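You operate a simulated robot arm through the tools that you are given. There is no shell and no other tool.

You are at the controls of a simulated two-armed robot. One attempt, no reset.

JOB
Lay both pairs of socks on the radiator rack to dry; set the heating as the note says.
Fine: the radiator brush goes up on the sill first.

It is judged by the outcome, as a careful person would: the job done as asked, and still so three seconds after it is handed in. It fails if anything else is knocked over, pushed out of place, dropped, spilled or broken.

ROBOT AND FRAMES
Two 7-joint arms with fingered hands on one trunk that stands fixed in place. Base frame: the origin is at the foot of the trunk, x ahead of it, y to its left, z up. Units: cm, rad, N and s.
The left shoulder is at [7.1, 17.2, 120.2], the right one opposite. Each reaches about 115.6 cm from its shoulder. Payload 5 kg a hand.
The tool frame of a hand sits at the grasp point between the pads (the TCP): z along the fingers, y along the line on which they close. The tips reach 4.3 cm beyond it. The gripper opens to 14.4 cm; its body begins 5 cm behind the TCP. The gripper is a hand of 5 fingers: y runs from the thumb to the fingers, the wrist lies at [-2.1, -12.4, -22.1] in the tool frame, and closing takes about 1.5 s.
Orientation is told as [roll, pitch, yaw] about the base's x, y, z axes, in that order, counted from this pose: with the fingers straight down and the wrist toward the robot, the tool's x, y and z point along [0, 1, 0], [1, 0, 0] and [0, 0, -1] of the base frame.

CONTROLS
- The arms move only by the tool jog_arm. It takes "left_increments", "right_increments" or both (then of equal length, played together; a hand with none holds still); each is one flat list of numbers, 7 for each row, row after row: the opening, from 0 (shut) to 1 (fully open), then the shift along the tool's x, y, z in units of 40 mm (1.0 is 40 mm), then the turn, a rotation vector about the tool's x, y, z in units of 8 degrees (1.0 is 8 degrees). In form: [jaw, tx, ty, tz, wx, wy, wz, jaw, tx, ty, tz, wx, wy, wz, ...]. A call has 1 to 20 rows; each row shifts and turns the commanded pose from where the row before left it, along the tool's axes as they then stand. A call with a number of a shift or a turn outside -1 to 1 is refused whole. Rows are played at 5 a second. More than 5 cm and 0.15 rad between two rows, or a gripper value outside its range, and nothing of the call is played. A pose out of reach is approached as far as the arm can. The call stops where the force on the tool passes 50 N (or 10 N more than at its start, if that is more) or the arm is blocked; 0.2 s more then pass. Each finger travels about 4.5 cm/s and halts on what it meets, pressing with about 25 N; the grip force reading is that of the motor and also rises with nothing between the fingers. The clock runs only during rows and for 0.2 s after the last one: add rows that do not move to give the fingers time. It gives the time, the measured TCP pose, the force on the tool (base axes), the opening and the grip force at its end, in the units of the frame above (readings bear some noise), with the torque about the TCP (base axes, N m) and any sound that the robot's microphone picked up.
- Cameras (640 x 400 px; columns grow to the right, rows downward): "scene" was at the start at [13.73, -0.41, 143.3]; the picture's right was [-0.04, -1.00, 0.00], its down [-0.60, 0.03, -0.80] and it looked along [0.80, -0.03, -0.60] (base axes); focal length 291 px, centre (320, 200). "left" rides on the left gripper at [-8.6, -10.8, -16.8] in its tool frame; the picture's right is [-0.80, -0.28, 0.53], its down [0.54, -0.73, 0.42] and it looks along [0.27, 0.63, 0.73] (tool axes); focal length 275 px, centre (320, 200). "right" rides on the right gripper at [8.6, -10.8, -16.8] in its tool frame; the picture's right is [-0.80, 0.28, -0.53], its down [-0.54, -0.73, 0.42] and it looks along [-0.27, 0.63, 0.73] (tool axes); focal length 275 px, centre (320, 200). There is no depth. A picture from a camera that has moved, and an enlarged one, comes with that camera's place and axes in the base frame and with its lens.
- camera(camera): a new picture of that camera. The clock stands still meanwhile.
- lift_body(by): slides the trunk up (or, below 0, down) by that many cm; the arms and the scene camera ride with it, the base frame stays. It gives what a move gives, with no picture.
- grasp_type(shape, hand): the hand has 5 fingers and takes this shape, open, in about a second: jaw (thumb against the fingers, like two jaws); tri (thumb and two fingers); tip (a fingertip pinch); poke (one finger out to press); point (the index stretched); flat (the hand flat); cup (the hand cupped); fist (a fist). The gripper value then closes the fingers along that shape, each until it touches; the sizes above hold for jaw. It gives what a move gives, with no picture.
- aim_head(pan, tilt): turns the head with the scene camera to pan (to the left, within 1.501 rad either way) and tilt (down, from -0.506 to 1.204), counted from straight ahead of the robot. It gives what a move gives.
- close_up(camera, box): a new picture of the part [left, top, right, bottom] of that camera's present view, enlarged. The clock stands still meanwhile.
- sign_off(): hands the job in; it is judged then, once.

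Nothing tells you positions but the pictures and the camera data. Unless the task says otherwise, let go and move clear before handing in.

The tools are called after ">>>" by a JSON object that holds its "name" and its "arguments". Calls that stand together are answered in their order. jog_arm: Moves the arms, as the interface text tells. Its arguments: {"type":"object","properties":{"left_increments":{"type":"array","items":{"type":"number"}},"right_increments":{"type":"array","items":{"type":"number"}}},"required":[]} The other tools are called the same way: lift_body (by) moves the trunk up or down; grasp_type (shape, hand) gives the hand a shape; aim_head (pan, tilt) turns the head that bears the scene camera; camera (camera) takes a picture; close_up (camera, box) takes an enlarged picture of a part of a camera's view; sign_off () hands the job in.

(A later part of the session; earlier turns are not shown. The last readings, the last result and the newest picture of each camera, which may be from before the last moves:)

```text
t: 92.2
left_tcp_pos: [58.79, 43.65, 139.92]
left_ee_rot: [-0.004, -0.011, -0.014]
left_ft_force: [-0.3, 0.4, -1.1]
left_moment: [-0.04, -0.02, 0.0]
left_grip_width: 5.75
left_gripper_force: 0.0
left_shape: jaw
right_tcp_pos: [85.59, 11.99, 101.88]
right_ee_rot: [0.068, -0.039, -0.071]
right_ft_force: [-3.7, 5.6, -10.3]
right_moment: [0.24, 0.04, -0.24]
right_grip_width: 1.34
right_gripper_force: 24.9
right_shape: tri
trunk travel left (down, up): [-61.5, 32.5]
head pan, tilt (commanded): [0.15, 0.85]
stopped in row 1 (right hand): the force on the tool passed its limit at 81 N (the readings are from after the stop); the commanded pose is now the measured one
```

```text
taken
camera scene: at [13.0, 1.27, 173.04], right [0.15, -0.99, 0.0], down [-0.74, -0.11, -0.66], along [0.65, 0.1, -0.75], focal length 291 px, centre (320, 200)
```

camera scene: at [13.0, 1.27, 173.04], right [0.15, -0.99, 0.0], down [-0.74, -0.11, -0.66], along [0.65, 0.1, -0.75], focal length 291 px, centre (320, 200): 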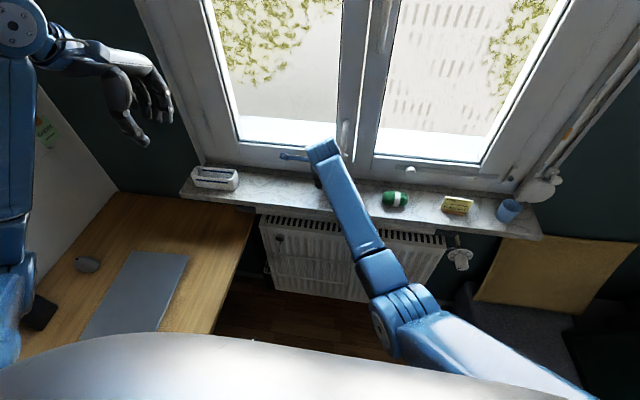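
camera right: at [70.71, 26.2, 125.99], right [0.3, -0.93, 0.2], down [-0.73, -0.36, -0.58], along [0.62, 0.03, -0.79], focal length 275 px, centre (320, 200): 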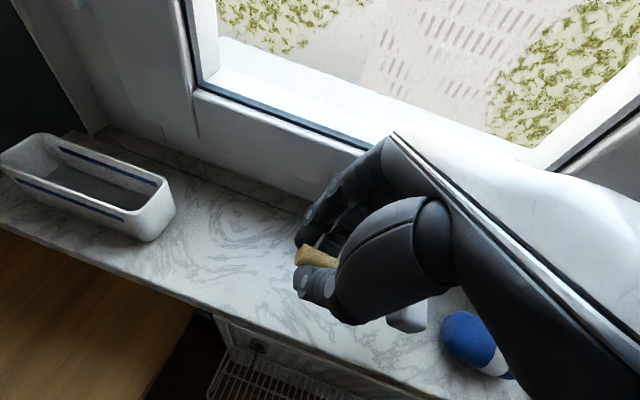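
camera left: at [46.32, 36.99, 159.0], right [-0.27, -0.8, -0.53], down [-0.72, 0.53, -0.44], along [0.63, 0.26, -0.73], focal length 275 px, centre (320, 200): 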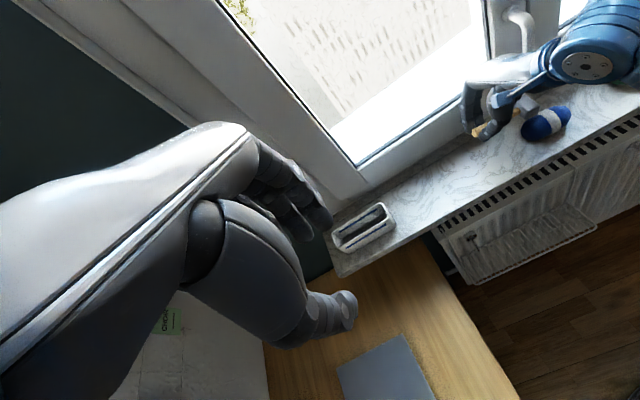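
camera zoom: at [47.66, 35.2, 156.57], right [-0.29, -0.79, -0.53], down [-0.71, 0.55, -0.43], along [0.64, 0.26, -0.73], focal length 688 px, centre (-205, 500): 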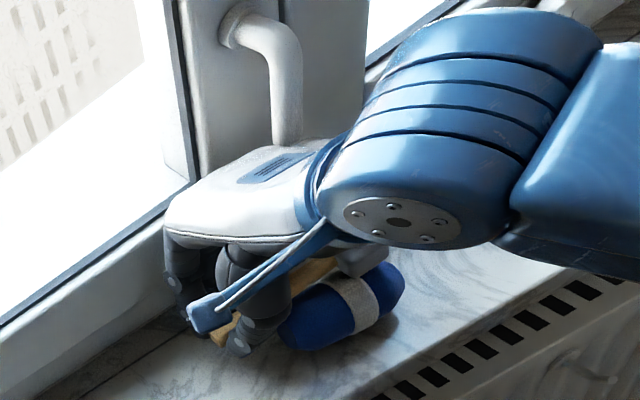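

The force has dropped to nearly nothing. I'll hold briefly to confirm it's stable.

>>> {"name": "jog_arm", "arguments": {"right_increments": [0, 0, 0, 0, 0, 0, 0]}}

>>> {"name": "camera", "arguments": {"camera": "right"}}

```text
t: 92.6
left_tcp_pos: [58.64, 43.47, 139.91]
left_ee_rot: [-0.001, -0.01, -0.014]
left_ft_force: [0.6, 0.3, 0.2]
left_moment: [0.02, 0.0, -0.01]
left_grip_width: 5.75
left_gripper_force: 0.1
left_shape: jaw
right_tcp_pos: [85.42, 12.16, 102.05]
right_ee_rot: [0.074, -0.041, -0.069]
right_ft_force: [-6.5, 0.7, -11.6]
right_moment: [0.81, -0.26, -0.46]
right_grip_width: 1.36
right_gripper_force: 25.1
right_shape: tri
trunk travel left (down, up): [-61.5, 32.5]
head pan, tilt (commanded): [0.15, 0.85]
```

```text
taken
camera right: at [74.3, 20.22, 118.89], right [0.21, -0.85, 0.49], down [-0.74, -0.46, -0.49], along [0.64, -0.26, -0.72], focal length 275 px, centre (320, 200)
```

right: 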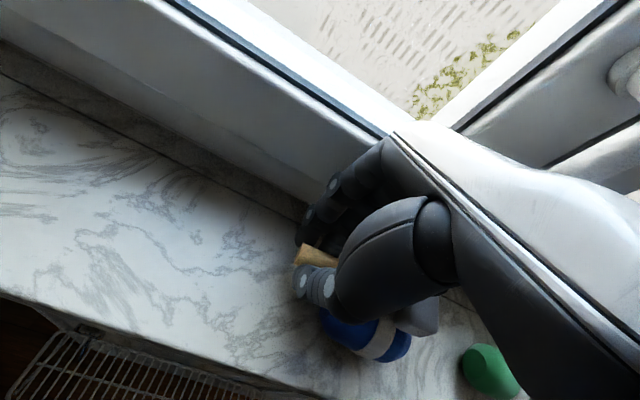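

Stable with little force. I'll retract in small steps toward the robot.

>>> {"name": "jog_arm", "arguments": {"right_increments": [0, 0, -0.3, 0, 0, 0, 0, 0, 0, -0.4, 0, 0, 0, 0]}}

>>> {"name": "close_up", "arguments": {"camera": "left", "box": [420, 0, 640, 160]}}

```text
t: 93.1
left_tcp_pos: [58.7, 44.09, 139.72]
left_ee_rot: [-0.008, -0.011, -0.015]
left_ft_force: [0.2, 0.6, -0.3]
left_moment: [0.0, -0.04, 0.04]
left_grip_width: 5.73
left_gripper_force: 0.0
left_shape: jaw
right_tcp_pos: [84.56, 11.94, 102.77]
right_ee_rot: [0.063, -0.054, -0.068]
right_ft_force: [-7.4, 44.8, -22.5]
right_moment: [-2.87, 0.08, 0.95]
right_grip_width: 1.33
right_gripper_force: 24.8
right_shape: tri
trunk travel left (down, up): [-61.5, 32.5]
head pan, tilt (commanded): [0.15, 0.85]
stopped in row 2 (right hand): the force on the tool passed its limit at 56 N (the readings are from after the stop); the commanded pose is now the measured one
```

```text
2.50 times, centred on (530, 80) of left
camera zoom: at [47.58, 35.76, 156.44], right [-0.29, -0.8, -0.53], down [-0.71, 0.55, -0.43], along [0.64, 0.25, -0.73], focal length 688 px, centre (-205, 500)
```

zoom: 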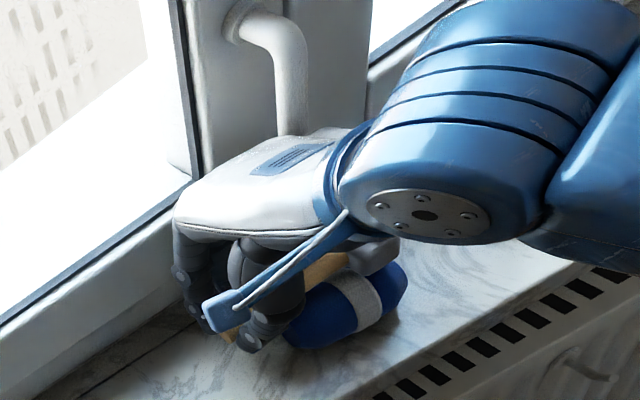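

Making progress backward. I'll add a little leftward motion to stay off the window handle.

>>> {"name": "jog_arm", "arguments": {"right_increments": [0, 0.25, -0.3, 0, 0, 0, 0, 0, 0.2, -0.4, 0, 0, 0, 0, 0, 0.1, -0.4, 0, 0, 0, 0]}}

>>> {"name": "close_up", "arguments": {"camera": "left", "box": [420, 0, 640, 160]}}

```text
t: 93.4
left_tcp_pos: [58.85, 43.76, 139.82]
left_ee_rot: [-0.007, -0.013, -0.023]
left_ft_force: [0.0, 0.3, -0.2]
left_moment: [0.02, -0.01, 0.01]
left_grip_width: 5.76
left_gripper_force: 0.1
left_shape: jaw
right_tcp_pos: [84.55, 11.79, 103.05]
right_ee_rot: [0.061, -0.055, -0.066]
right_ft_force: [-12.8, 49.5, -12.2]
right_moment: [-3.97, -0.81, 0.77]
right_grip_width: 1.31
right_gripper_force: 24.5
right_shape: tri
trunk travel left (down, up): [-61.5, 32.5]
head pan, tilt (commanded): [0.15, 0.85]
stopped in row 1 (right hand): the force on the tool passed its limit at 68 N (the readings are from after the stop); the commanded pose is now the measured one
```

```text
2.50 times, centred on (530, 80) of left
camera zoom: at [47.63, 35.42, 156.49], right [-0.29, -0.79, -0.53], down [-0.71, 0.55, -0.44], along [0.64, 0.25, -0.73], focal length 688 px, centre (-205, 500)
```

zoom: 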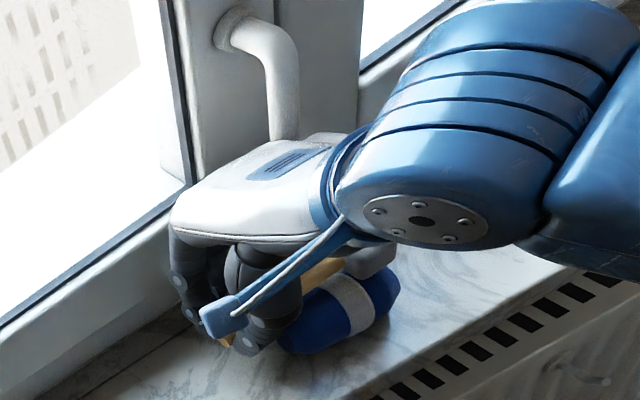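

The arm's joint limit eases when the hand is higher, so I'll slide it upward along the window handle with a slight leftward pull.

>>> {"name": "jog_arm", "arguments": {"right_increments": [0, 0, 0, -0.4, 0, 0, 0, 0, 0.1, 0, -0.5, 0, 0, 0, 0, 0.2, -0.2, -0.5, 0, 0, 0]}}

>>> {"name": "close_up", "arguments": {"camera": "left", "box": [420, 0, 640, 160]}}

```text
t: 93.7
left_tcp_pos: [58.9, 43.44, 139.85]
left_ee_rot: [-0.008, -0.013, -0.024]
left_ft_force: [-0.5, -0.3, -0.7]
left_moment: [0.04, 0.0, 0.02]
left_grip_width: 5.73
left_gripper_force: 0.1
left_shape: jaw
right_tcp_pos: [84.32, 11.8, 103.14]
right_ee_rot: [0.062, -0.052, -0.06]
right_ft_force: [-11.4, 51.1, -13.5]
right_moment: [-4.05, -0.62, 0.97]
right_grip_width: 1.33
right_gripper_force: 24.5
right_shape: tri
trunk travel left (down, up): [-61.5, 32.5]
head pan, tilt (commanded): [0.15, 0.85]
stopped in row 1 (right hand): the force on the tool passed its limit at 69 N (the readings are from after the stop); the commanded pose is now the measured one
```

```text
2.50 times, centred on (530, 80) of left
camera zoom: at [47.73, 35.18, 156.5], right [-0.3, -0.79, -0.53], down [-0.71, 0.56, -0.44], along [0.64, 0.25, -0.73], focal length 688 px, centre (-205, 500)
```

zoom: 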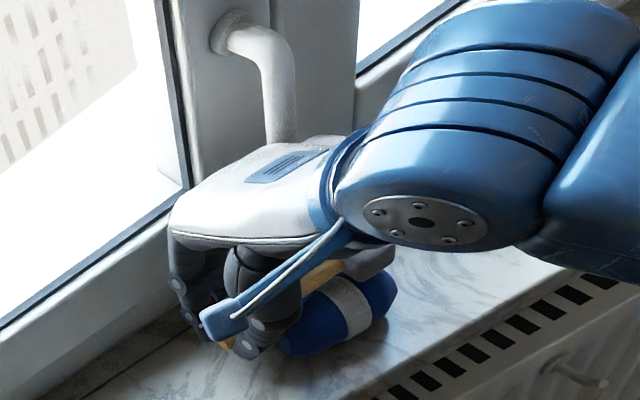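

I'll try turning the hand (yaw toward its comfortable side) while pulling back, which should free the joint limit.

>>> {"name": "jog_arm", "arguments": {"right_increments": [0, 0, -0.4, -0.2, 0, 0, -0.9, 0, 0, -0.4, -0.2, 0, 0, -0.9]}}

>>> {"name": "jog_arm", "arguments": {"right_increments": [0, 0, -0.4, -0.2, 0, 0, -0.9, 0, 0, -0.4, -0.2, 0, 0, -0.9]}}

>>> {"name": "close_up", "arguments": {"camera": "left", "box": [420, 0, 640, 160]}}

```text
t: 94.3
left_tcp_pos: [58.65, 42.65, 140.22]
left_ee_rot: [-0.001, -0.012, -0.021]
left_ft_force: [0.0, -0.7, 0.5]
left_moment: [0.07, -0.06, 0.03]
left_grip_width: 5.75
left_gripper_force: 0.1
left_shape: jaw
right_tcp_pos: [81.08, 10.45, 104.6]
right_ee_rot: [0.048, -0.067, 0.181]
right_ft_force: [-0.2, -0.3, -0.4]
right_moment: [0.07, -0.04, 0.01]
right_grip_width: 1.33
right_gripper_force: 25.3
right_shape: tri
trunk travel left (down, up): [-61.5, 32.5]
head pan, tilt (commanded): [0.15, 0.85]
```

```text
t: 94.9
left_tcp_pos: [58.9, 42.6, 140.16]
left_ee_rot: [-0.001, -0.011, -0.023]
left_ft_force: [0.0, -1.0, -0.6]
left_moment: [0.05, -0.01, -0.01]
left_grip_width: 5.75
left_gripper_force: 0.0
left_shape: jaw
right_tcp_pos: [77.86, 9.58, 105.98]
right_ee_rot: [0.033, -0.077, 0.435]
right_ft_force: [-0.4, 0.4, -0.4]
right_moment: [0.07, -0.05, -0.03]
right_grip_width: 1.33
right_gripper_force: 24.7
right_shape: tri
trunk travel left (down, up): [-61.5, 32.5]
head pan, tilt (commanded): [0.15, 0.85]
```

```text
2.50 times, centred on (530, 80) of left
camera zoom: at [47.64, 34.15, 156.76], right [-0.3, -0.79, -0.54], down [-0.71, 0.56, -0.43], along [0.64, 0.25, -0.72], focal length 688 px, centre (-205, 500)
```

zoom: 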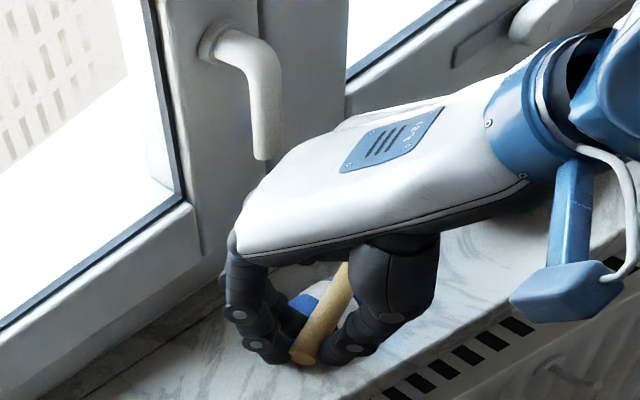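

Freed: the forces are back to zero and the brush is still gripped. I'll retract further and then check the sock, the window handle and the body posture.

>>> {"name": "jog_arm", "arguments": {"right_increments": [0, 0, -0.5, -0.5, 0, 0, -0.4, 0, 0.2, -0.7, -0.4, 0, 0, -0.3, 0, 0.3, -0.7, -0.2, 0, 0, 0, 0, 0.3, -0.7, 0, 0, 0, 0, 0, 0.3, -0.7, 0, 0, 0, 0]}}

>>> {"name": "camera", "arguments": {"camera": "scene"}}

>>> {"name": "camera", "arguments": {"camera": "left"}}

>>> {"name": "close_up", "arguments": {"camera": "scene", "box": [180, 120, 420, 240]}}

```text
t: 96.1
left_tcp_pos: [58.74, 42.83, 140.07]
left_ee_rot: [-0.002, -0.012, -0.024]
left_ft_force: [-0.6, -0.6, 0.0]
left_moment: [0.04, -0.04, 0.0]
left_grip_width: 5.74
left_gripper_force: 0.0
left_shape: jaw
right_tcp_pos: [63.96, 7.04, 109.49]
right_ee_rot: [0.024, -0.082, 0.534]
right_ft_force: [-0.3, -0.6, -1.2]
right_moment: [0.03, -0.02, 0.02]
right_grip_width: 1.33
right_gripper_force: 24.9
right_shape: tri
trunk travel left (down, up): [-61.5, 32.5]
head pan, tilt (commanded): [0.15, 0.85]
```

```text
taken
camera scene: at [12.51, 1.17, 173.08], right [0.15, -0.99, 0.0], down [-0.74, -0.12, -0.66], along [0.65, 0.1, -0.75], focal length 291 px, centre (320, 200)
```

scene: 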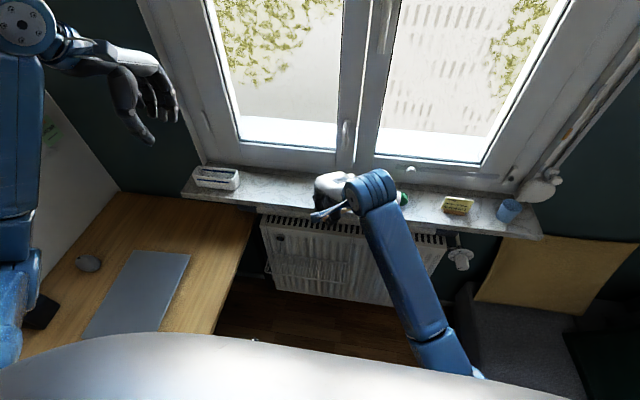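

```text
taken
camera left: at [47.52, 34.42, 156.75], right [-0.29, -0.79, -0.54], down [-0.71, 0.56, -0.43], along [0.64, 0.25, -0.72], focal length 275 px, centre (320, 200)
```

left: 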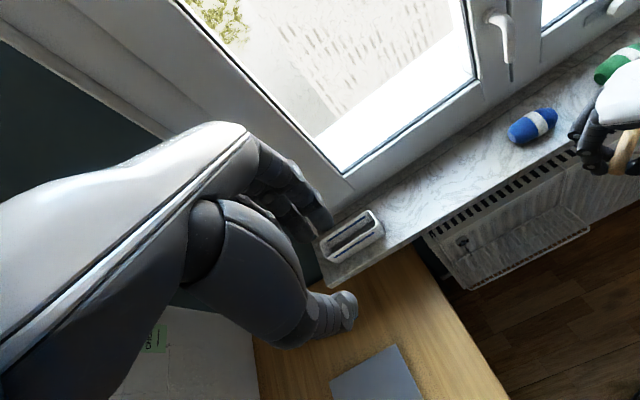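

```text
2.67 times, centred on (300, 180) of scene
camera zoom: at [12.51, 1.17, 173.08], right [0.15, -0.99, 0.0], down [-0.74, -0.12, -0.66], along [0.65, 0.1, -0.75], focal length 777 px, centre (373, 253)
```

zoom: 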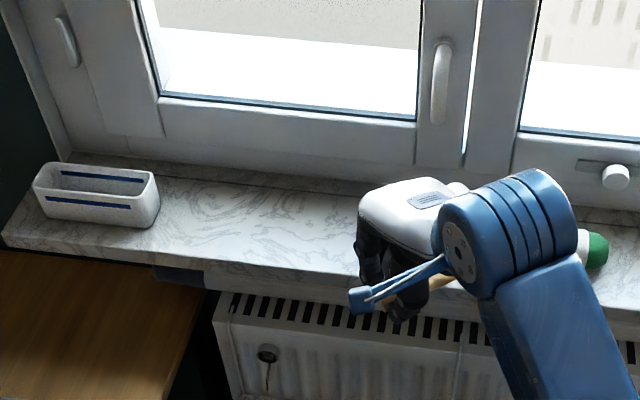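

Everything on the sill still looks in place. I'll raise the brush, lower the trunk again, and use a yawed hand orientation that the right arm can hold comfortably over the sill.

>>> {"name": "jog_arm", "arguments": {"right_increments": [0, 0, 0, -0.9, 0.3, 0, 0, 0, 0, 0, -0.9, 0.3, 0, 0, 0, 0, 0, -0.9, 0, 0, -0.6, 0, 0, 0, -0.9, 0, 0, -0.6]}}

>>> {"name": "lift_body", "arguments": {"by": -17.5}}

>>> {"name": "jog_arm", "arguments": {"right_increments": [0, 0.4, 0.3, 0, 0, 0.5, 0, 0, 0.4, 0.3, 0, 0, 0.5, 0, 0, 0.4, 0.3, 0, 0, 0.5, 0, 0, 0.4, 0.3, 0, 0, 0.5, 0]}}

>>> {"name": "camera", "arguments": {"camera": "scene"}}

>>> {"name": "camera", "arguments": {"camera": "left"}}

```text
t: 97.1
left_tcp_pos: [58.99, 42.9, 139.99]
left_ee_rot: [-0.005, -0.011, -0.021]
left_ft_force: [-0.6, 0.4, -0.3]
left_moment: [-0.02, 0.02, 0.02]
left_grip_width: 5.75
left_gripper_force: 0.1
left_shape: jaw
right_tcp_pos: [64.03, 6.53, 123.94]
right_ee_rot: [0.024, 0.003, 0.702]
right_ft_force: [0.1, 0.2, -0.5]
right_moment: [0.03, 0.08, -0.02]
right_grip_width: 1.34
right_gripper_force: 25.3
right_shape: tri
trunk travel left (down, up): [-61.5, 32.5]
head pan, tilt (commanded): [0.15, 0.85]
```

```text
t: 99.1
left_tcp_pos: [58.77, 42.9, 122.57]
left_ee_rot: [-0.005, -0.012, -0.023]
left_ft_force: [-0.1, 0.8, 0.2]
left_moment: [-0.01, 0.01, 0.0]
left_grip_width: 5.74
left_gripper_force: 0.0
left_shape: jaw
right_tcp_pos: [63.93, 6.44, 106.46]
right_ee_rot: [0.022, -0.002, 0.701]
right_ft_force: [-0.7, 0.2, 0.1]
right_moment: [0.07, 0.04, -0.01]
right_grip_width: 1.29
right_gripper_force: 25.0
right_shape: tri
trunk travel left (down, up): [-44.0, 50.0]
head pan, tilt (commanded): [0.15, 0.85]
```

```text
t: 100.1
left_tcp_pos: [58.98, 42.99, 122.43]
left_ee_rot: [-0.004, -0.011, -0.024]
left_ft_force: [-0.5, 0.1, 0.1]
left_moment: [0.0, 0.01, 0.01]
left_grip_width: 5.76
left_gripper_force: 0.2
left_shape: jaw
right_tcp_pos: [63.61, 14.43, 107.27]
right_ee_rot: [0.303, 0.002, 0.7]
right_ft_force: [-0.5, 0.9, -0.6]
right_moment: [-0.01, 0.02, 0.03]
right_grip_width: 1.34
right_gripper_force: 25.0
right_shape: tri
trunk travel left (down, up): [-44.0, 50.0]
head pan, tilt (commanded): [0.15, 0.85]
```

```text
taken
camera scene: at [12.72, 1.4, 155.55], right [0.15, -0.99, 0.0], down [-0.74, -0.12, -0.66], along [0.65, 0.1, -0.75], focal length 291 px, centre (320, 200)
```

scene: 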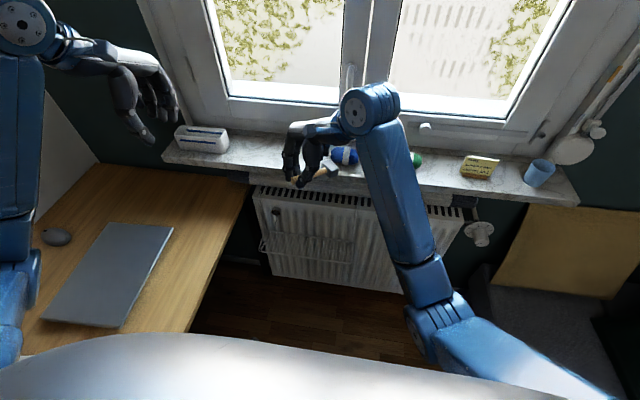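

```text
taken
camera left: at [47.73, 34.62, 139.12], right [-0.3, -0.79, -0.53], down [-0.71, 0.56, -0.43], along [0.64, 0.25, -0.73], focal length 275 px, centre (320, 200)
```

left: 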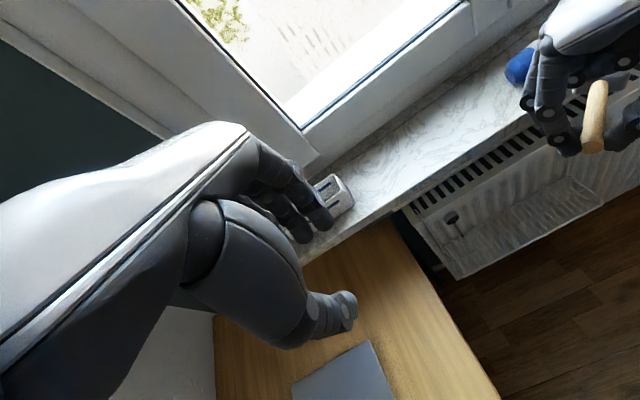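

Comfortable posture. I'll carry the brush diagonally over the sill to the free area left of the blue socks.

>>> {"name": "jog_arm", "arguments": {"right_increments": [0, -0.07, 0.46, -0.02, 0, 0, 0, 0, -0.07, 0.46, -0.02, 0, 0, 0, 0, -0.07, 0.46, -0.02, 0, 0, 0, 0, -0.07, 0.46, -0.02, 0, 0, 0, 0, -0.07, 0.46, -0.02, 0, 0, 0, 0, -0.07, 0.46, -0.02, 0, 0, 0, 0, -0.07, 0.46, -0.02, 0, 0, 0, 0, -0.07, 0.46, -0.02, 0, 0, 0, 0, -0.07, 0.46, -0.02, 0, 0, 0]}}

>>> {"name": "camera", "arguments": {"camera": "left"}}

>>> {"name": "close_up", "arguments": {"camera": "left", "box": [400, 20, 600, 160]}}

>>> {"name": "camera", "arguments": {"camera": "scene"}}

```text
t: 102.1
left_tcp_pos: [58.97, 42.94, 122.51]
left_ee_rot: [-0.003, -0.01, -0.023]
left_ft_force: [0.2, -0.5, 0.4]
left_moment: [0.0, 0.0, 0.03]
left_grip_width: 5.77
left_gripper_force: 0.2
left_shape: jaw
right_tcp_pos: [78.01, 23.08, 107.07]
right_ee_rot: [0.305, 0.001, 0.7]
right_ft_force: [-0.6, 0.6, -1.3]
right_moment: [-0.01, 0.03, 0.0]
right_grip_width: 1.29
right_gripper_force: 25.6
right_shape: tri
trunk travel left (down, up): [-44.0, 50.0]
head pan, tilt (commanded): [0.15, 0.85]
```

```text
taken
camera left: at [47.75, 34.62, 139.11], right [-0.3, -0.79, -0.53], down [-0.71, 0.56, -0.43], along [0.64, 0.25, -0.73], focal length 275 px, centre (320, 200)
```

left: 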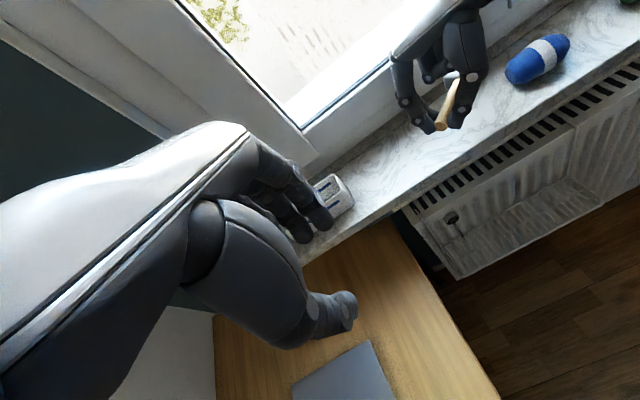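

```text
2.86 times, centred on (500, 90) of left
camera zoom: at [47.75, 34.62, 139.11], right [-0.3, -0.79, -0.53], down [-0.71, 0.56, -0.43], along [0.64, 0.25, -0.73], focal length 786 px, centre (-194, 514)
```

zoom: 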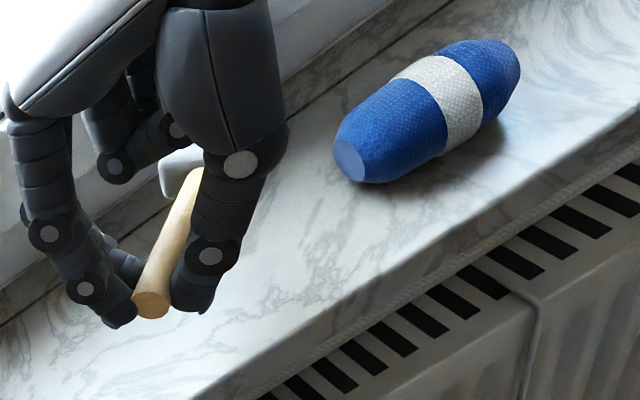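

```text
taken
camera scene: at [12.76, 1.39, 155.55], right [0.15, -0.99, 0.0], down [-0.74, -0.12, -0.66], along [0.65, 0.1, -0.75], focal length 291 px, centre (320, 200)
```

scene: 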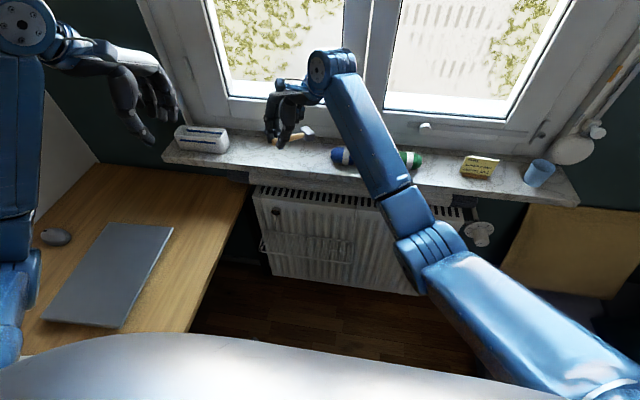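

Reached exactly, with the socks untouched. Lowering gently toward the sill.

>>> {"name": "jog_arm", "arguments": {"right_increments": [0, -0.09, 0, 0.286, 0, 0, 0, 0, -0.09, 0, 0.286, 0, 0, 0, 0, -0.09, 0, 0.286, 0, 0, 0, 0, -0.09, 0, 0.286, 0, 0, 0]}}

>>> {"name": "close_up", "arguments": {"camera": "left", "box": [400, 20, 600, 160]}}

```text
t: 103.1
left_tcp_pos: [58.96, 42.95, 122.55]
left_ee_rot: [-0.005, -0.011, -0.024]
left_ft_force: [0.4, 0.3, -0.6]
left_moment: [0.02, 0.0, 0.02]
left_grip_width: 5.75
left_gripper_force: 0.1
left_shape: jaw
right_tcp_pos: [77.84, 23.18, 102.25]
right_ee_rot: [0.302, 0.001, 0.701]
right_ft_force: [0.0, 0.5, -1.4]
right_moment: [0.02, 0.0, 0.01]
right_grip_width: 1.34
right_gripper_force: 25.2
right_shape: tri
trunk travel left (down, up): [-44.0, 50.0]
head pan, tilt (commanded): [0.15, 0.85]
```

```text
2.86 times, centred on (500, 90) of left
camera zoom: at [47.73, 34.56, 139.14], right [-0.3, -0.79, -0.53], down [-0.71, 0.56, -0.43], along [0.64, 0.25, -0.73], focal length 786 px, centre (-194, 514)
```

zoom: 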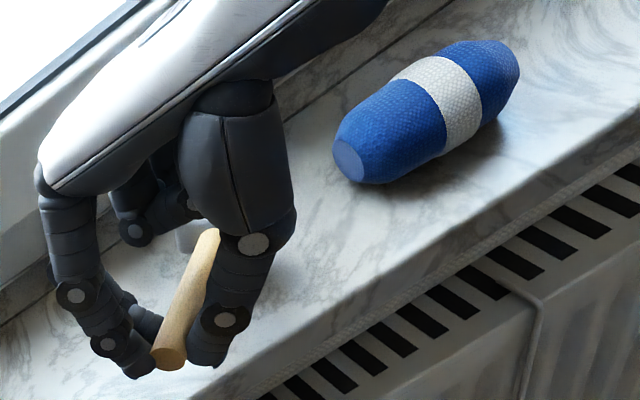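

Tracking well. I'll shift 1 cm inward and lower further.

>>> {"name": "jog_arm", "arguments": {"right_increments": [0, -0.15, 0.19, -0.05, 0, 0, 0, 0, -0.09, 0, 0.286, 0, 0, 0, 0, -0.09, 0, 0.286, 0, 0, 0]}}

>>> {"name": "close_up", "arguments": {"camera": "left", "box": [400, 40, 540, 140]}}

>>> {"name": "close_up", "arguments": {"camera": "scene", "box": [250, 100, 350, 180]}}

```text
t: 103.9
left_tcp_pos: [58.92, 42.92, 122.56]
left_ee_rot: [-0.004, -0.012, -0.024]
left_ft_force: [0.5, 0.5, -0.3]
left_moment: [-0.01, -0.01, 0.02]
left_grip_width: 5.76
left_gripper_force: 0.1
left_shape: jaw
right_tcp_pos: [78.78, 23.0, 100.12]
right_ee_rot: [0.304, 0.002, 0.702]
right_ft_force: [-0.1, 0.1, -0.7]
right_moment: [0.05, -0.02, -0.02]
right_grip_width: 1.33
right_gripper_force: 25.9
right_shape: tri
trunk travel left (down, up): [-44.0, 50.0]
head pan, tilt (commanded): [0.15, 0.85]
```

```text
4.00 times, centred on (470, 90) of left
camera zoom: at [47.71, 34.55, 139.15], right [-0.3, -0.79, -0.53], down [-0.71, 0.56, -0.43], along [0.64, 0.25, -0.73], focal length 1101 px, centre (-280, 640)
```

zoom: 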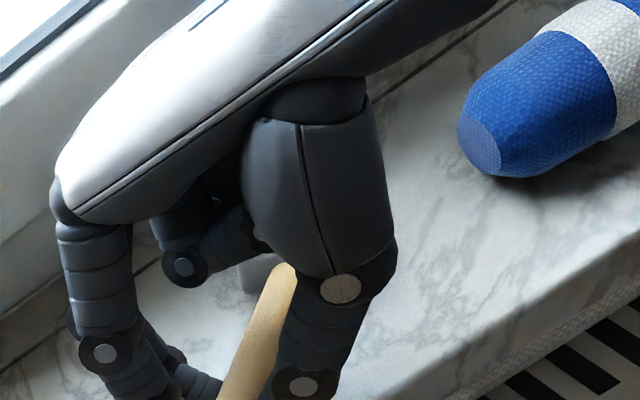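

```text
5.00 times, centred on (300, 140) of scene
camera zoom: at [12.71, 1.31, 155.56], right [0.15, -0.99, 0.0], down [-0.74, -0.12, -0.66], along [0.65, 0.1, -0.75], focal length 1456 px, centre (420, 500)
```

zoom: 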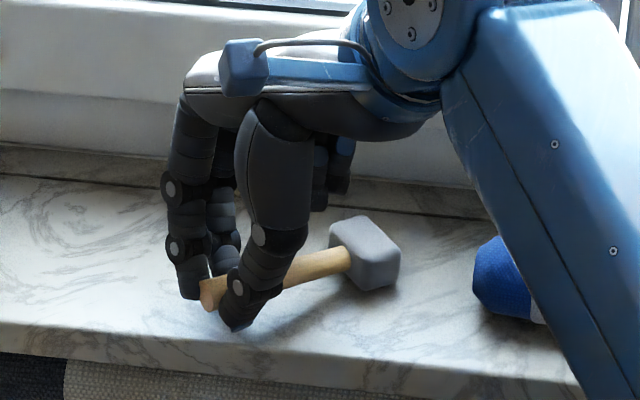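

The brush is nearly down. Continuing in 2–3 mm steps until it touches.

>>> {"name": "jog_arm", "arguments": {"right_increments": [0, -0.019, 0, 0.06, 0, 0, 0, 0, -0.019, 0, 0.06, 0, 0, 0, 0, -0.019, 0, 0.06, 0, 0, 0]}}

>>> {"name": "close_up", "arguments": {"camera": "scene", "box": [250, 100, 350, 180]}}

```text
t: 104.7
left_tcp_pos: [59.0, 42.95, 122.37]
left_ee_rot: [-0.003, -0.012, -0.024]
left_ft_force: [0.0, -0.1, -0.3]
left_moment: [-0.01, 0.02, -0.03]
left_grip_width: 5.76
left_gripper_force: 0.1
left_shape: jaw
right_tcp_pos: [78.96, 22.9, 99.32]
right_ee_rot: [0.302, 0.002, 0.701]
right_ft_force: [-0.2, 0.4, 0.5]
right_moment: [-0.06, -0.01, 0.0]
right_grip_width: 1.32
right_gripper_force: 25.3
right_shape: tri
trunk travel left (down, up): [-44.0, 50.0]
head pan, tilt (commanded): [0.15, 0.85]
```

```text
5.00 times, centred on (300, 140) of scene
camera zoom: at [12.69, 1.33, 155.56], right [0.15, -0.99, 0.0], down [-0.74, -0.12, -0.66], along [0.65, 0.1, -0.75], focal length 1456 px, centre (420, 500)
```

zoom: 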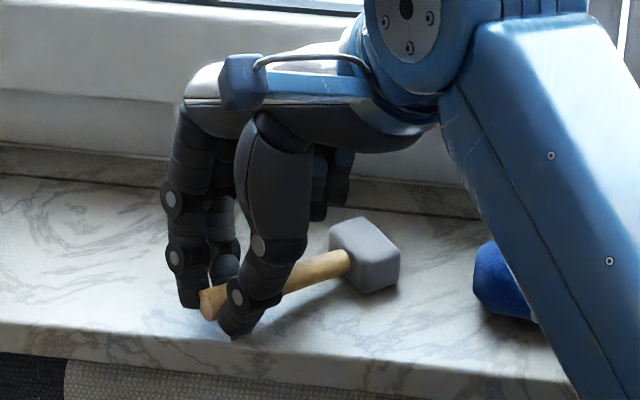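

The head is resting on the sill now (it no longer moves with the hand). A touch lower, then I'll release slowly.

>>> {"name": "jog_arm", "arguments": {"right_increments": [0, -0.019, 0, 0.06, 0, 0, 0, 0, -0.019, 0, 0.05, 0, 0, 0]}}

>>> {"name": "jog_arm", "arguments": {"right_increments": [0.1, 0, 0, 0, 0, 0, 0, 0.13, 0, 0, 0, 0, 0, 0, 0.17, 0, 0, 0, 0, 0, 0, 0.2, 0, 0, 0, 0, 0, 0, 0.25, 0, 0, 0, 0, 0, 0]}}

>>> {"name": "close_up", "arguments": {"camera": "scene", "box": [250, 100, 350, 180]}}

```text
t: 105.3
left_tcp_pos: [58.94, 42.91, 122.44]
left_ee_rot: [-0.004, -0.011, -0.024]
left_ft_force: [-0.1, 0.3, 0.4]
left_moment: [0.02, 0.02, 0.02]
left_grip_width: 5.77
left_gripper_force: 0.1
left_shape: jaw
right_tcp_pos: [78.82, 23.07, 98.73]
right_ee_rot: [0.303, 0.001, 0.702]
right_ft_force: [-1.0, 0.7, 1.2]
right_moment: [-0.14, -0.03, -0.02]
right_grip_width: 1.33
right_gripper_force: 24.6
right_shape: tri
trunk travel left (down, up): [-44.0, 50.0]
head pan, tilt (commanded): [0.15, 0.85]
```

```text
t: 106.5
left_tcp_pos: [59.03, 42.91, 122.6]
left_ee_rot: [-0.004, -0.012, -0.022]
left_ft_force: [-0.5, -0.3, 0.7]
left_moment: [-0.03, -0.04, -0.01]
left_grip_width: 5.76
left_gripper_force: 0.0
left_shape: jaw
right_tcp_pos: [78.84, 22.96, 98.84]
right_ee_rot: [0.303, 0.002, 0.703]
right_ft_force: [-0.1, 1.1, 0.6]
right_moment: [0.0, -0.03, 0.01]
right_grip_width: 3.56
right_gripper_force: 0.1
right_shape: tri
trunk travel left (down, up): [-44.0, 50.0]
head pan, tilt (commanded): [0.15, 0.85]
```

```text
5.00 times, centred on (300, 140) of scene
camera zoom: at [12.7, 1.32, 155.56], right [0.15, -0.99, 0.0], down [-0.74, -0.12, -0.66], along [0.65, 0.1, -0.75], focal length 1456 px, centre (420, 500)
```

zoom: 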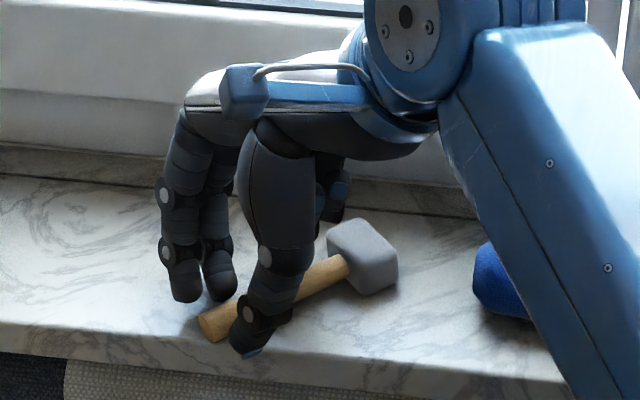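

The brush is lying on the sill. I'll open a bit more and rise straight up, clear of it.

>>> {"name": "jog_arm", "arguments": {"right_increments": [0.3, 0, 0, 0, 0, 0, 0, 0.35, 0, 0, 0, 0, 0, 0, 0.4, 0.03, 0, -0.12, 0, 0, 0, 0.4, 0.06, 0, -0.24, 0, 0, 0, 0.4, 0.1, 0, -0.4, 0, 0, 0, 0.4, 0.15, 0, -0.6, 0, 0, 0]}}

>>> {"name": "close_up", "arguments": {"camera": "scene", "box": [250, 100, 350, 180]}}

>>> {"name": "close_up", "arguments": {"camera": "left", "box": [400, 20, 600, 160]}}

```text
t: 107.9
left_tcp_pos: [58.91, 42.95, 122.58]
left_ee_rot: [-0.003, -0.011, -0.023]
left_ft_force: [0.2, 0.6, -1.0]
left_moment: [-0.01, -0.04, -0.01]
left_grip_width: 5.74
left_gripper_force: 0.1
left_shape: jaw
right_tcp_pos: [79.11, 22.77, 104.53]
right_ee_rot: [0.304, 0.002, 0.7]
right_ft_force: [0.3, -0.3, -0.4]
right_moment: [0.02, -0.03, 0.01]
right_grip_width: 5.7
right_gripper_force: 0.1
right_shape: tri
trunk travel left (down, up): [-44.0, 50.0]
head pan, tilt (commanded): [0.15, 0.85]
```

```text
5.00 times, centred on (300, 140) of scene
camera zoom: at [12.65, 1.32, 155.56], right [0.15, -0.99, 0.0], down [-0.74, -0.12, -0.66], along [0.65, 0.1, -0.75], focal length 1456 px, centre (420, 500)
```

zoom: 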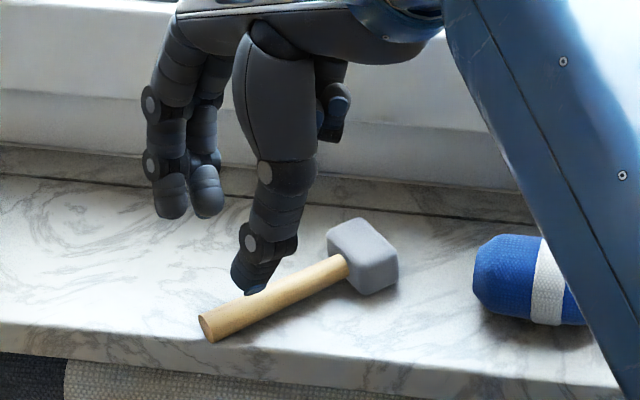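

```text
2.86 times, centred on (500, 90) of left
camera zoom: at [47.66, 34.55, 139.16], right [-0.3, -0.79, -0.54], down [-0.71, 0.56, -0.43], along [0.64, 0.25, -0.73], focal length 786 px, centre (-194, 514)
```

zoom: 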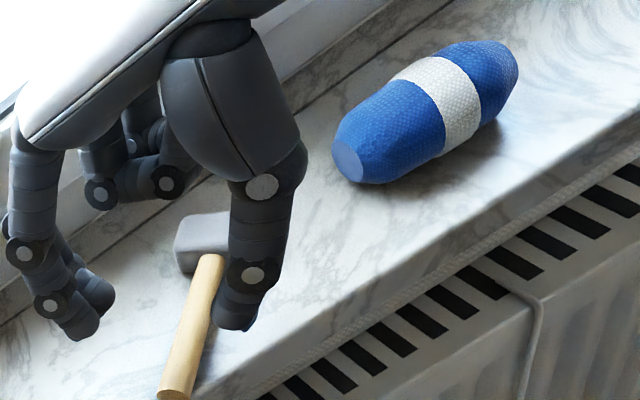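

The brush is safely on the sill. Next I'll withdraw the right hand to its own side and straighten it.

>>> {"name": "jog_arm", "arguments": {"right_increments": [0.4, 0.1, -0.3, -0.6, 0, 0, 0, 0.4, 0, -0.7, -0.6, 0, 0, 0, 0.4, 0, -0.9, -0.2, 0, -0.55, 0, 0.4, 0, -0.9, -0.2, 0, -0.55, 0, 0.4, -0.3, -0.9, 0, 0, -0.55, 0, 0.4, -0.5, -0.8, 0, 0, -0.55, 0, 0.4, -0.8, -0.5, 0, 0, 0, 1, 0.4, -0.8, -0.5, 0, 0, 0, 1, 0.4, -0.8, 0, 0, 0, 0, 1, 0.4, -0.8, 0, 0, 0, 0, 1, 0.4, -0.8, 0, 0, 0, 0, 1]}}

>>> {"name": "grasp_type", "arguments": {"shape": "jaw", "hand": "right"}}

>>> {"name": "camera", "arguments": {"camera": "scene"}}

>>> {"name": "camera", "arguments": {"camera": "right"}}

```text
t: 110.3
left_tcp_pos: [58.84, 42.84, 122.53]
left_ee_rot: [-0.001, -0.011, -0.022]
left_ft_force: [-0.5, 0.5, 0.3]
left_moment: [0.0, 0.0, -0.03]
left_grip_width: 5.76
left_gripper_force: 0.2
left_shape: jaw
right_tcp_pos: [71.32, -9.28, 110.27]
right_ee_rot: [-0.004, -0.002, 0.001]
right_ft_force: [0.4, -1.1, 0.1]
right_moment: [0.05, -0.01, 0.01]
right_grip_width: 5.74
right_gripper_force: 0.2
right_shape: tri
trunk travel left (down, up): [-44.0, 50.0]
head pan, tilt (commanded): [0.15, 0.85]
```

```text
t: 111.2
left_tcp_pos: [58.81, 42.84, 122.54]
left_ee_rot: [-0.003, -0.012, -0.024]
left_ft_force: [0.0, -0.6, 0.4]
left_moment: [0.03, -0.03, -0.01]
left_grip_width: 5.72
left_gripper_force: 0.1
left_shape: jaw
right_tcp_pos: [71.41, -9.21, 110.21]
right_ee_rot: [-0.005, -0.002, 0.003]
right_ft_force: [-0.1, -0.8, -0.4]
right_moment: [-0.01, -0.02, -0.02]
right_grip_width: 14.34
right_gripper_force: 0.0
right_shape: jaw
trunk travel left (down, up): [-44.0, 50.0]
head pan, tilt (commanded): [0.15, 0.85]
```

```text
taken
camera scene: at [12.7, 1.31, 155.56], right [0.15, -0.99, 0.0], down [-0.74, -0.12, -0.66], along [0.65, 0.1, -0.75], focal length 291 px, centre (320, 200)
```

scene: 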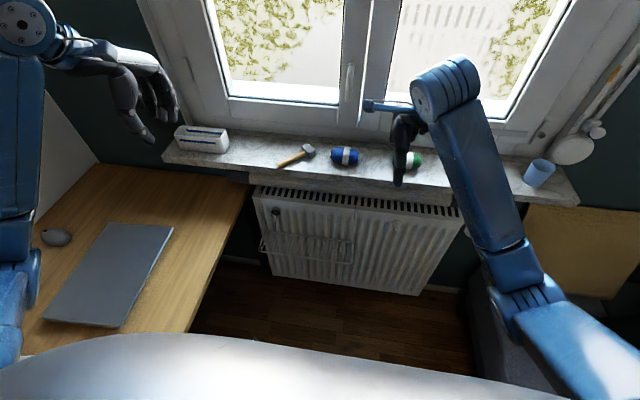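

```text
taken
camera right: at [60.41, -0.53, 127.02], right [0.29, -0.79, 0.54], down [-0.72, -0.55, -0.42], along [0.63, -0.27, -0.73], focal length 275 px, centre (320, 200)
```

right: 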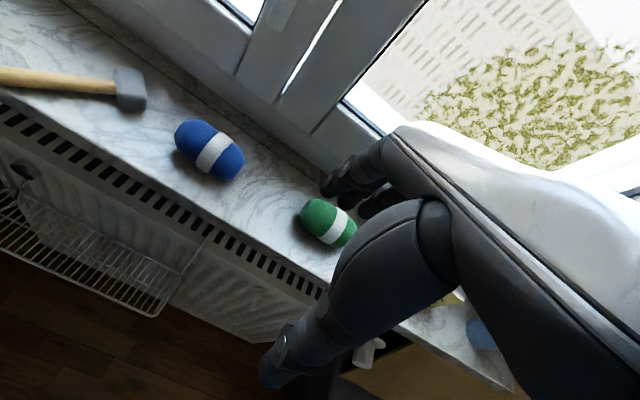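

The right hand is straight again near the green socks, which I place at about [83, −14, 97.5]. There's a small knob on the window frame behind them, so I'll check its position before reaching in.

>>> {"name": "close_up", "arguments": {"camera": "scene", "box": [320, 100, 480, 200]}}

>>> {"name": "close_up", "arguments": {"camera": "right", "box": [160, 80, 400, 270]}}

>>> {"name": "close_up", "arguments": {"camera": "left", "box": [440, 0, 640, 140]}}

```text
4.00 times, centred on (400, 150) of scene
camera zoom: at [12.7, 1.31, 155.56], right [0.15, -0.99, 0.0], down [-0.74, -0.12, -0.66], along [0.65, 0.1, -0.75], focal length 1165 px, centre (0, 400)
```

zoom: 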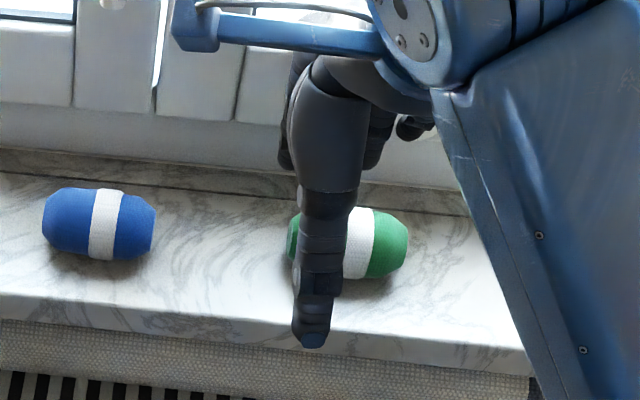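

```text
2.11 times, centred on (280, 175) of right
camera zoom: at [60.41, -0.53, 127.02], right [0.29, -0.79, 0.54], down [-0.72, -0.55, -0.42], along [0.63, -0.27, -0.73], focal length 580 px, centre (404, 253)
```

zoom: 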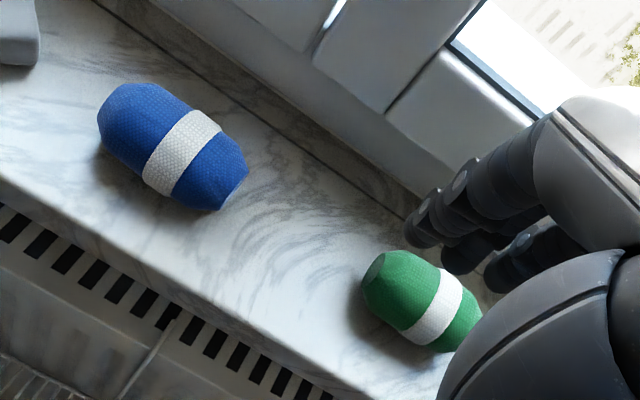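

```text
2.86 times, centred on (540, 70) of left
camera zoom: at [47.7, 34.55, 139.15], right [-0.3, -0.79, -0.53], down [-0.71, 0.56, -0.43], along [0.64, 0.25, -0.73], focal length 786 px, centre (-309, 571)
```

zoom: 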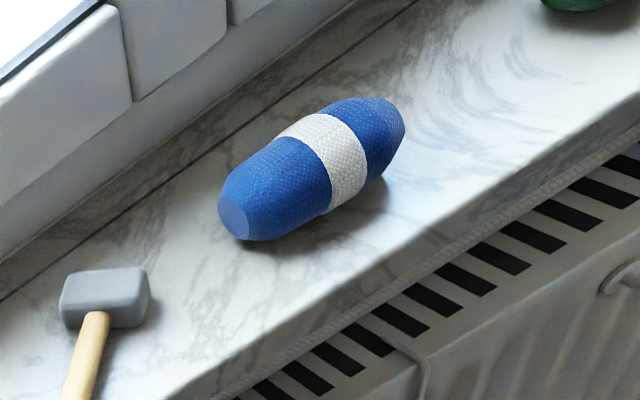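

The knob's tip is around x≈91.5, so there is room. I'll part-close the right hand, tilt it 12°, and move above the green socks.

>>> {"name": "jog_arm", "arguments": {"right_increments": [0.8, 0, 0, 0, -0.75, 0, 0, 0.62, 0, 0, 0, -0.75, 0, 0, 0.62, -0.24, 0.66, 0.14, 0, 0, 0, 0.62, -0.24, 0.66, 0.14, 0, 0, 0, 0.62, -0.24, 0.66, 0.14, 0, 0, 0, 0.62, -0.24, 0.66, 0.14, 0, 0, 0]}}

>>> {"name": "camera", "arguments": {"camera": "right"}}

>>> {"name": "close_up", "arguments": {"camera": "scene", "box": [320, 90, 500, 200]}}

>>> {"name": "close_up", "arguments": {"camera": "left", "box": [440, 0, 640, 140]}}

```text
t: 112.6
left_tcp_pos: [59.05, 42.83, 122.51]
left_ee_rot: [-0.004, -0.011, -0.021]
left_ft_force: [0.4, -0.1, 0.1]
left_moment: [0.0, 0.04, -0.05]
left_grip_width: 5.77
left_gripper_force: 0.0
left_shape: jaw
right_tcp_pos: [82.39, -12.94, 110.28]
right_ee_rot: [-0.004, -0.208, 0.005]
right_ft_force: [0.6, -0.4, -0.3]
right_moment: [0.01, 0.01, 0.01]
right_grip_width: 8.96
right_gripper_force: 0.1
right_shape: jaw
trunk travel left (down, up): [-44.0, 50.0]
head pan, tilt (commanded): [0.15, 0.85]
```

```text
taken
camera right: at [68.3, -4.38, 124.37], right [0.17, -0.79, 0.58], down [-0.62, -0.55, -0.56], along [0.77, -0.27, -0.58], focal length 275 px, centre (320, 200)
```

right: 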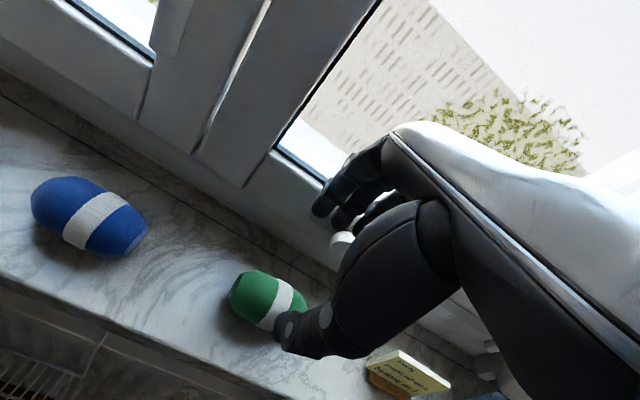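

```text
3.56 times, centred on (410, 145) of scene
camera zoom: at [12.84, 1.3, 155.54], right [0.15, -0.99, 0.0], down [-0.74, -0.12, -0.66], along [0.65, 0.1, -0.75], focal length 1036 px, centre (0, 396)
```

zoom: 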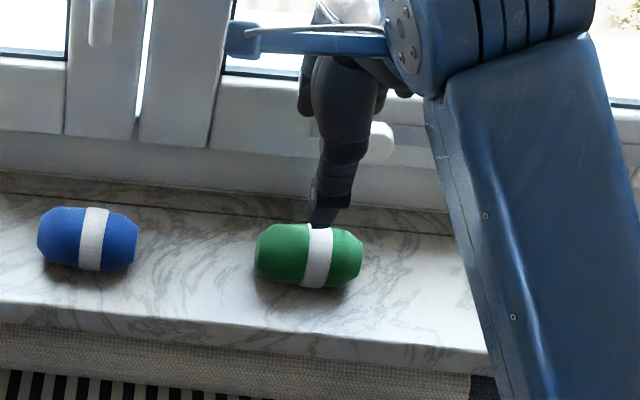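

```text
2.86 times, centred on (540, 70) of left
camera zoom: at [47.83, 34.54, 139.1], right [-0.3, -0.79, -0.53], down [-0.71, 0.56, -0.43], along [0.64, 0.25, -0.73], focal length 786 px, centre (-309, 571)
```

zoom: 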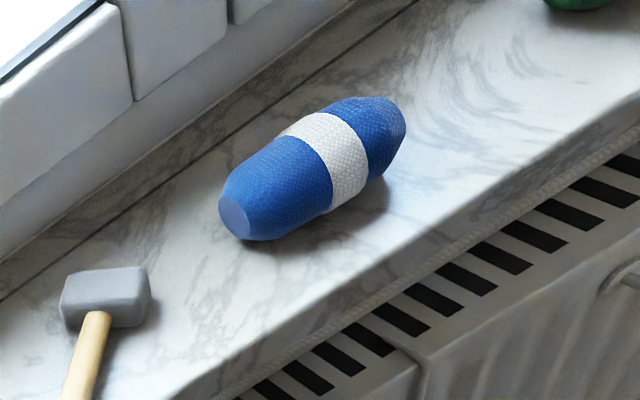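

I'll tilt slightly more (16°) to stay off the knob and descend most of the way.

>>> {"name": "jog_arm", "arguments": {"right_increments": [0.58, 0, 0, 0, -0.5, 0, 0, 0.58, 0, -0.12, 0.42, 0, 0, 0, 0.58, 0, -0.12, 0.42, 0, 0, 0, 0.58, 0, -0.12, 0.42, 0, 0, 0]}}

>>> {"name": "camera", "arguments": {"camera": "right"}}

>>> {"name": "close_up", "arguments": {"camera": "scene", "box": [340, 100, 480, 190]}}

```text
t: 113.6
left_tcp_pos: [58.94, 42.94, 122.5]
left_ee_rot: [-0.003, -0.012, -0.022]
left_ft_force: [0.3, -0.3, 0.6]
left_moment: [0.0, -0.04, -0.05]
left_grip_width: 5.76
left_gripper_force: 0.0
left_shape: jaw
right_tcp_pos: [82.48, -12.9, 105.27]
right_ee_rot: [-0.002, -0.28, 0.004]
right_ft_force: [-0.5, 0.2, 0.7]
right_moment: [-0.03, 0.0, -0.03]
right_grip_width: 8.38
right_gripper_force: 0.1
right_shape: jaw
trunk travel left (down, up): [-44.0, 50.0]
head pan, tilt (commanded): [0.15, 0.85]
```

```text
taken
camera right: at [67.32, -4.33, 118.26], right [0.13, -0.79, 0.59], down [-0.58, -0.55, -0.61], along [0.81, -0.27, -0.53], focal length 275 px, centre (320, 200)
```

right: 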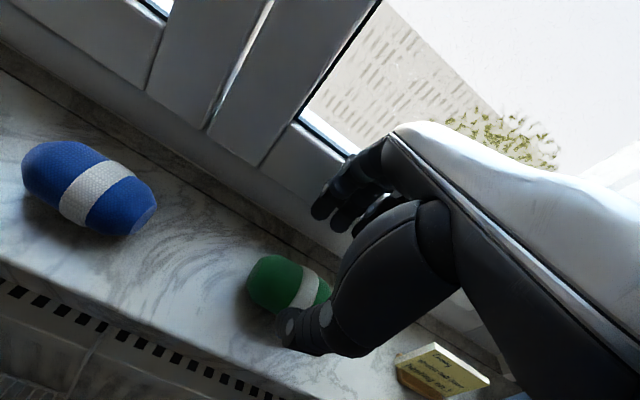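

```text
4.44 times, centred on (410, 145) of scene
camera zoom: at [12.71, 1.3, 155.56], right [0.15, -0.99, 0.0], down [-0.74, -0.12, -0.66], along [0.65, 0.1, -0.75], focal length 1295 px, centre (-80, 444)
```

zoom: 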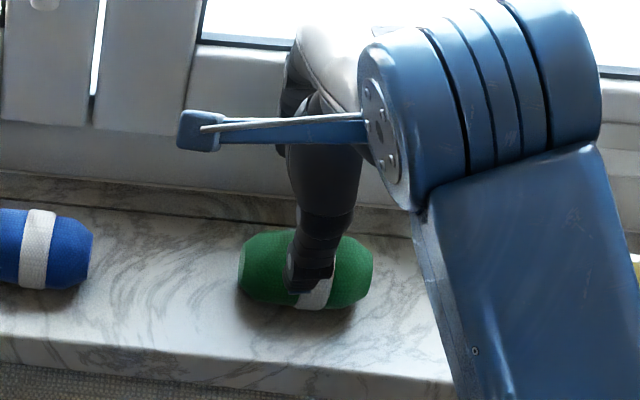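

Alignment looks right: thumb in front, fingers behind. Lowering the last few centimetres carefully.

>>> {"name": "jog_arm", "arguments": {"right_increments": [0.58, 0, -0.115, 0.4, 0, 0, 0, 0.58, 0, -0.115, 0.4, 0, 0, 0, 0.58, 0, -0.06, 0.22, 0, 0, 0]}}

>>> {"name": "close_up", "arguments": {"camera": "scene", "box": [340, 110, 480, 200]}}

>>> {"name": "close_up", "arguments": {"camera": "right", "box": [220, 160, 460, 370]}}

```text
t: 114.4
left_tcp_pos: [58.88, 42.88, 122.55]
left_ee_rot: [-0.004, -0.012, -0.021]
left_ft_force: [0.6, 0.5, 0.2]
left_moment: [-0.03, 0.01, -0.01]
left_grip_width: 5.76
left_gripper_force: 0.0
left_shape: jaw
right_tcp_pos: [82.36, -12.82, 100.89]
right_ee_rot: [-0.005, -0.282, 0.004]
right_ft_force: [-0.1, -0.2, 0.7]
right_moment: [0.0, 0.0, 0.01]
right_grip_width: 8.39
right_gripper_force: 0.0
right_shape: jaw
trunk travel left (down, up): [-44.0, 50.0]
head pan, tilt (commanded): [0.15, 0.85]
```

```text
4.44 times, centred on (410, 155) of scene
camera zoom: at [12.7, 1.32, 155.56], right [0.15, -0.99, 0.0], down [-0.74, -0.12, -0.66], along [0.65, 0.1, -0.75], focal length 1295 px, centre (-80, 400)
```

zoom: 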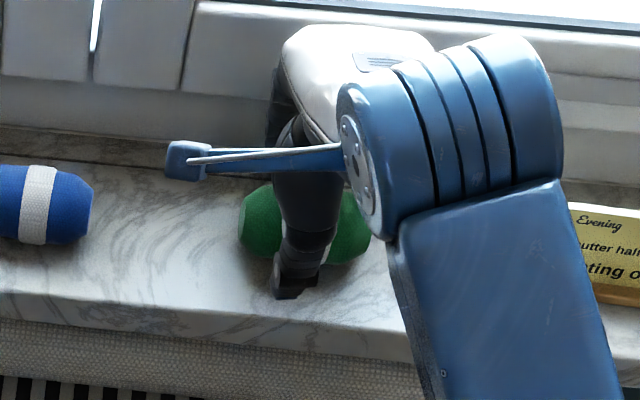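

```text
1.90 times, centred on (340, 265) of right
camera zoom: at [67.2, -4.38, 113.91], right [0.13, -0.79, 0.6], down [-0.58, -0.55, -0.61], along [0.81, -0.27, -0.53], focal length 524 px, centre (282, 76)
```

zoom: 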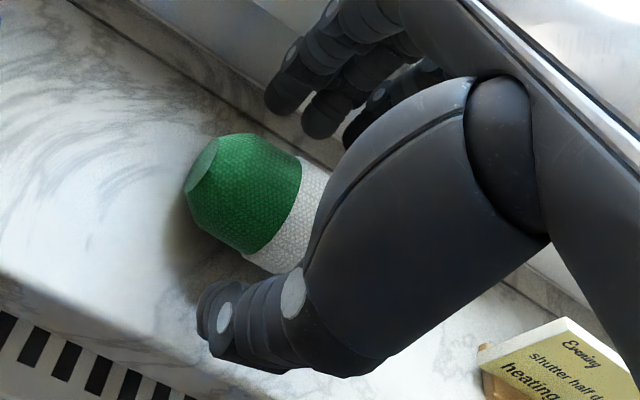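

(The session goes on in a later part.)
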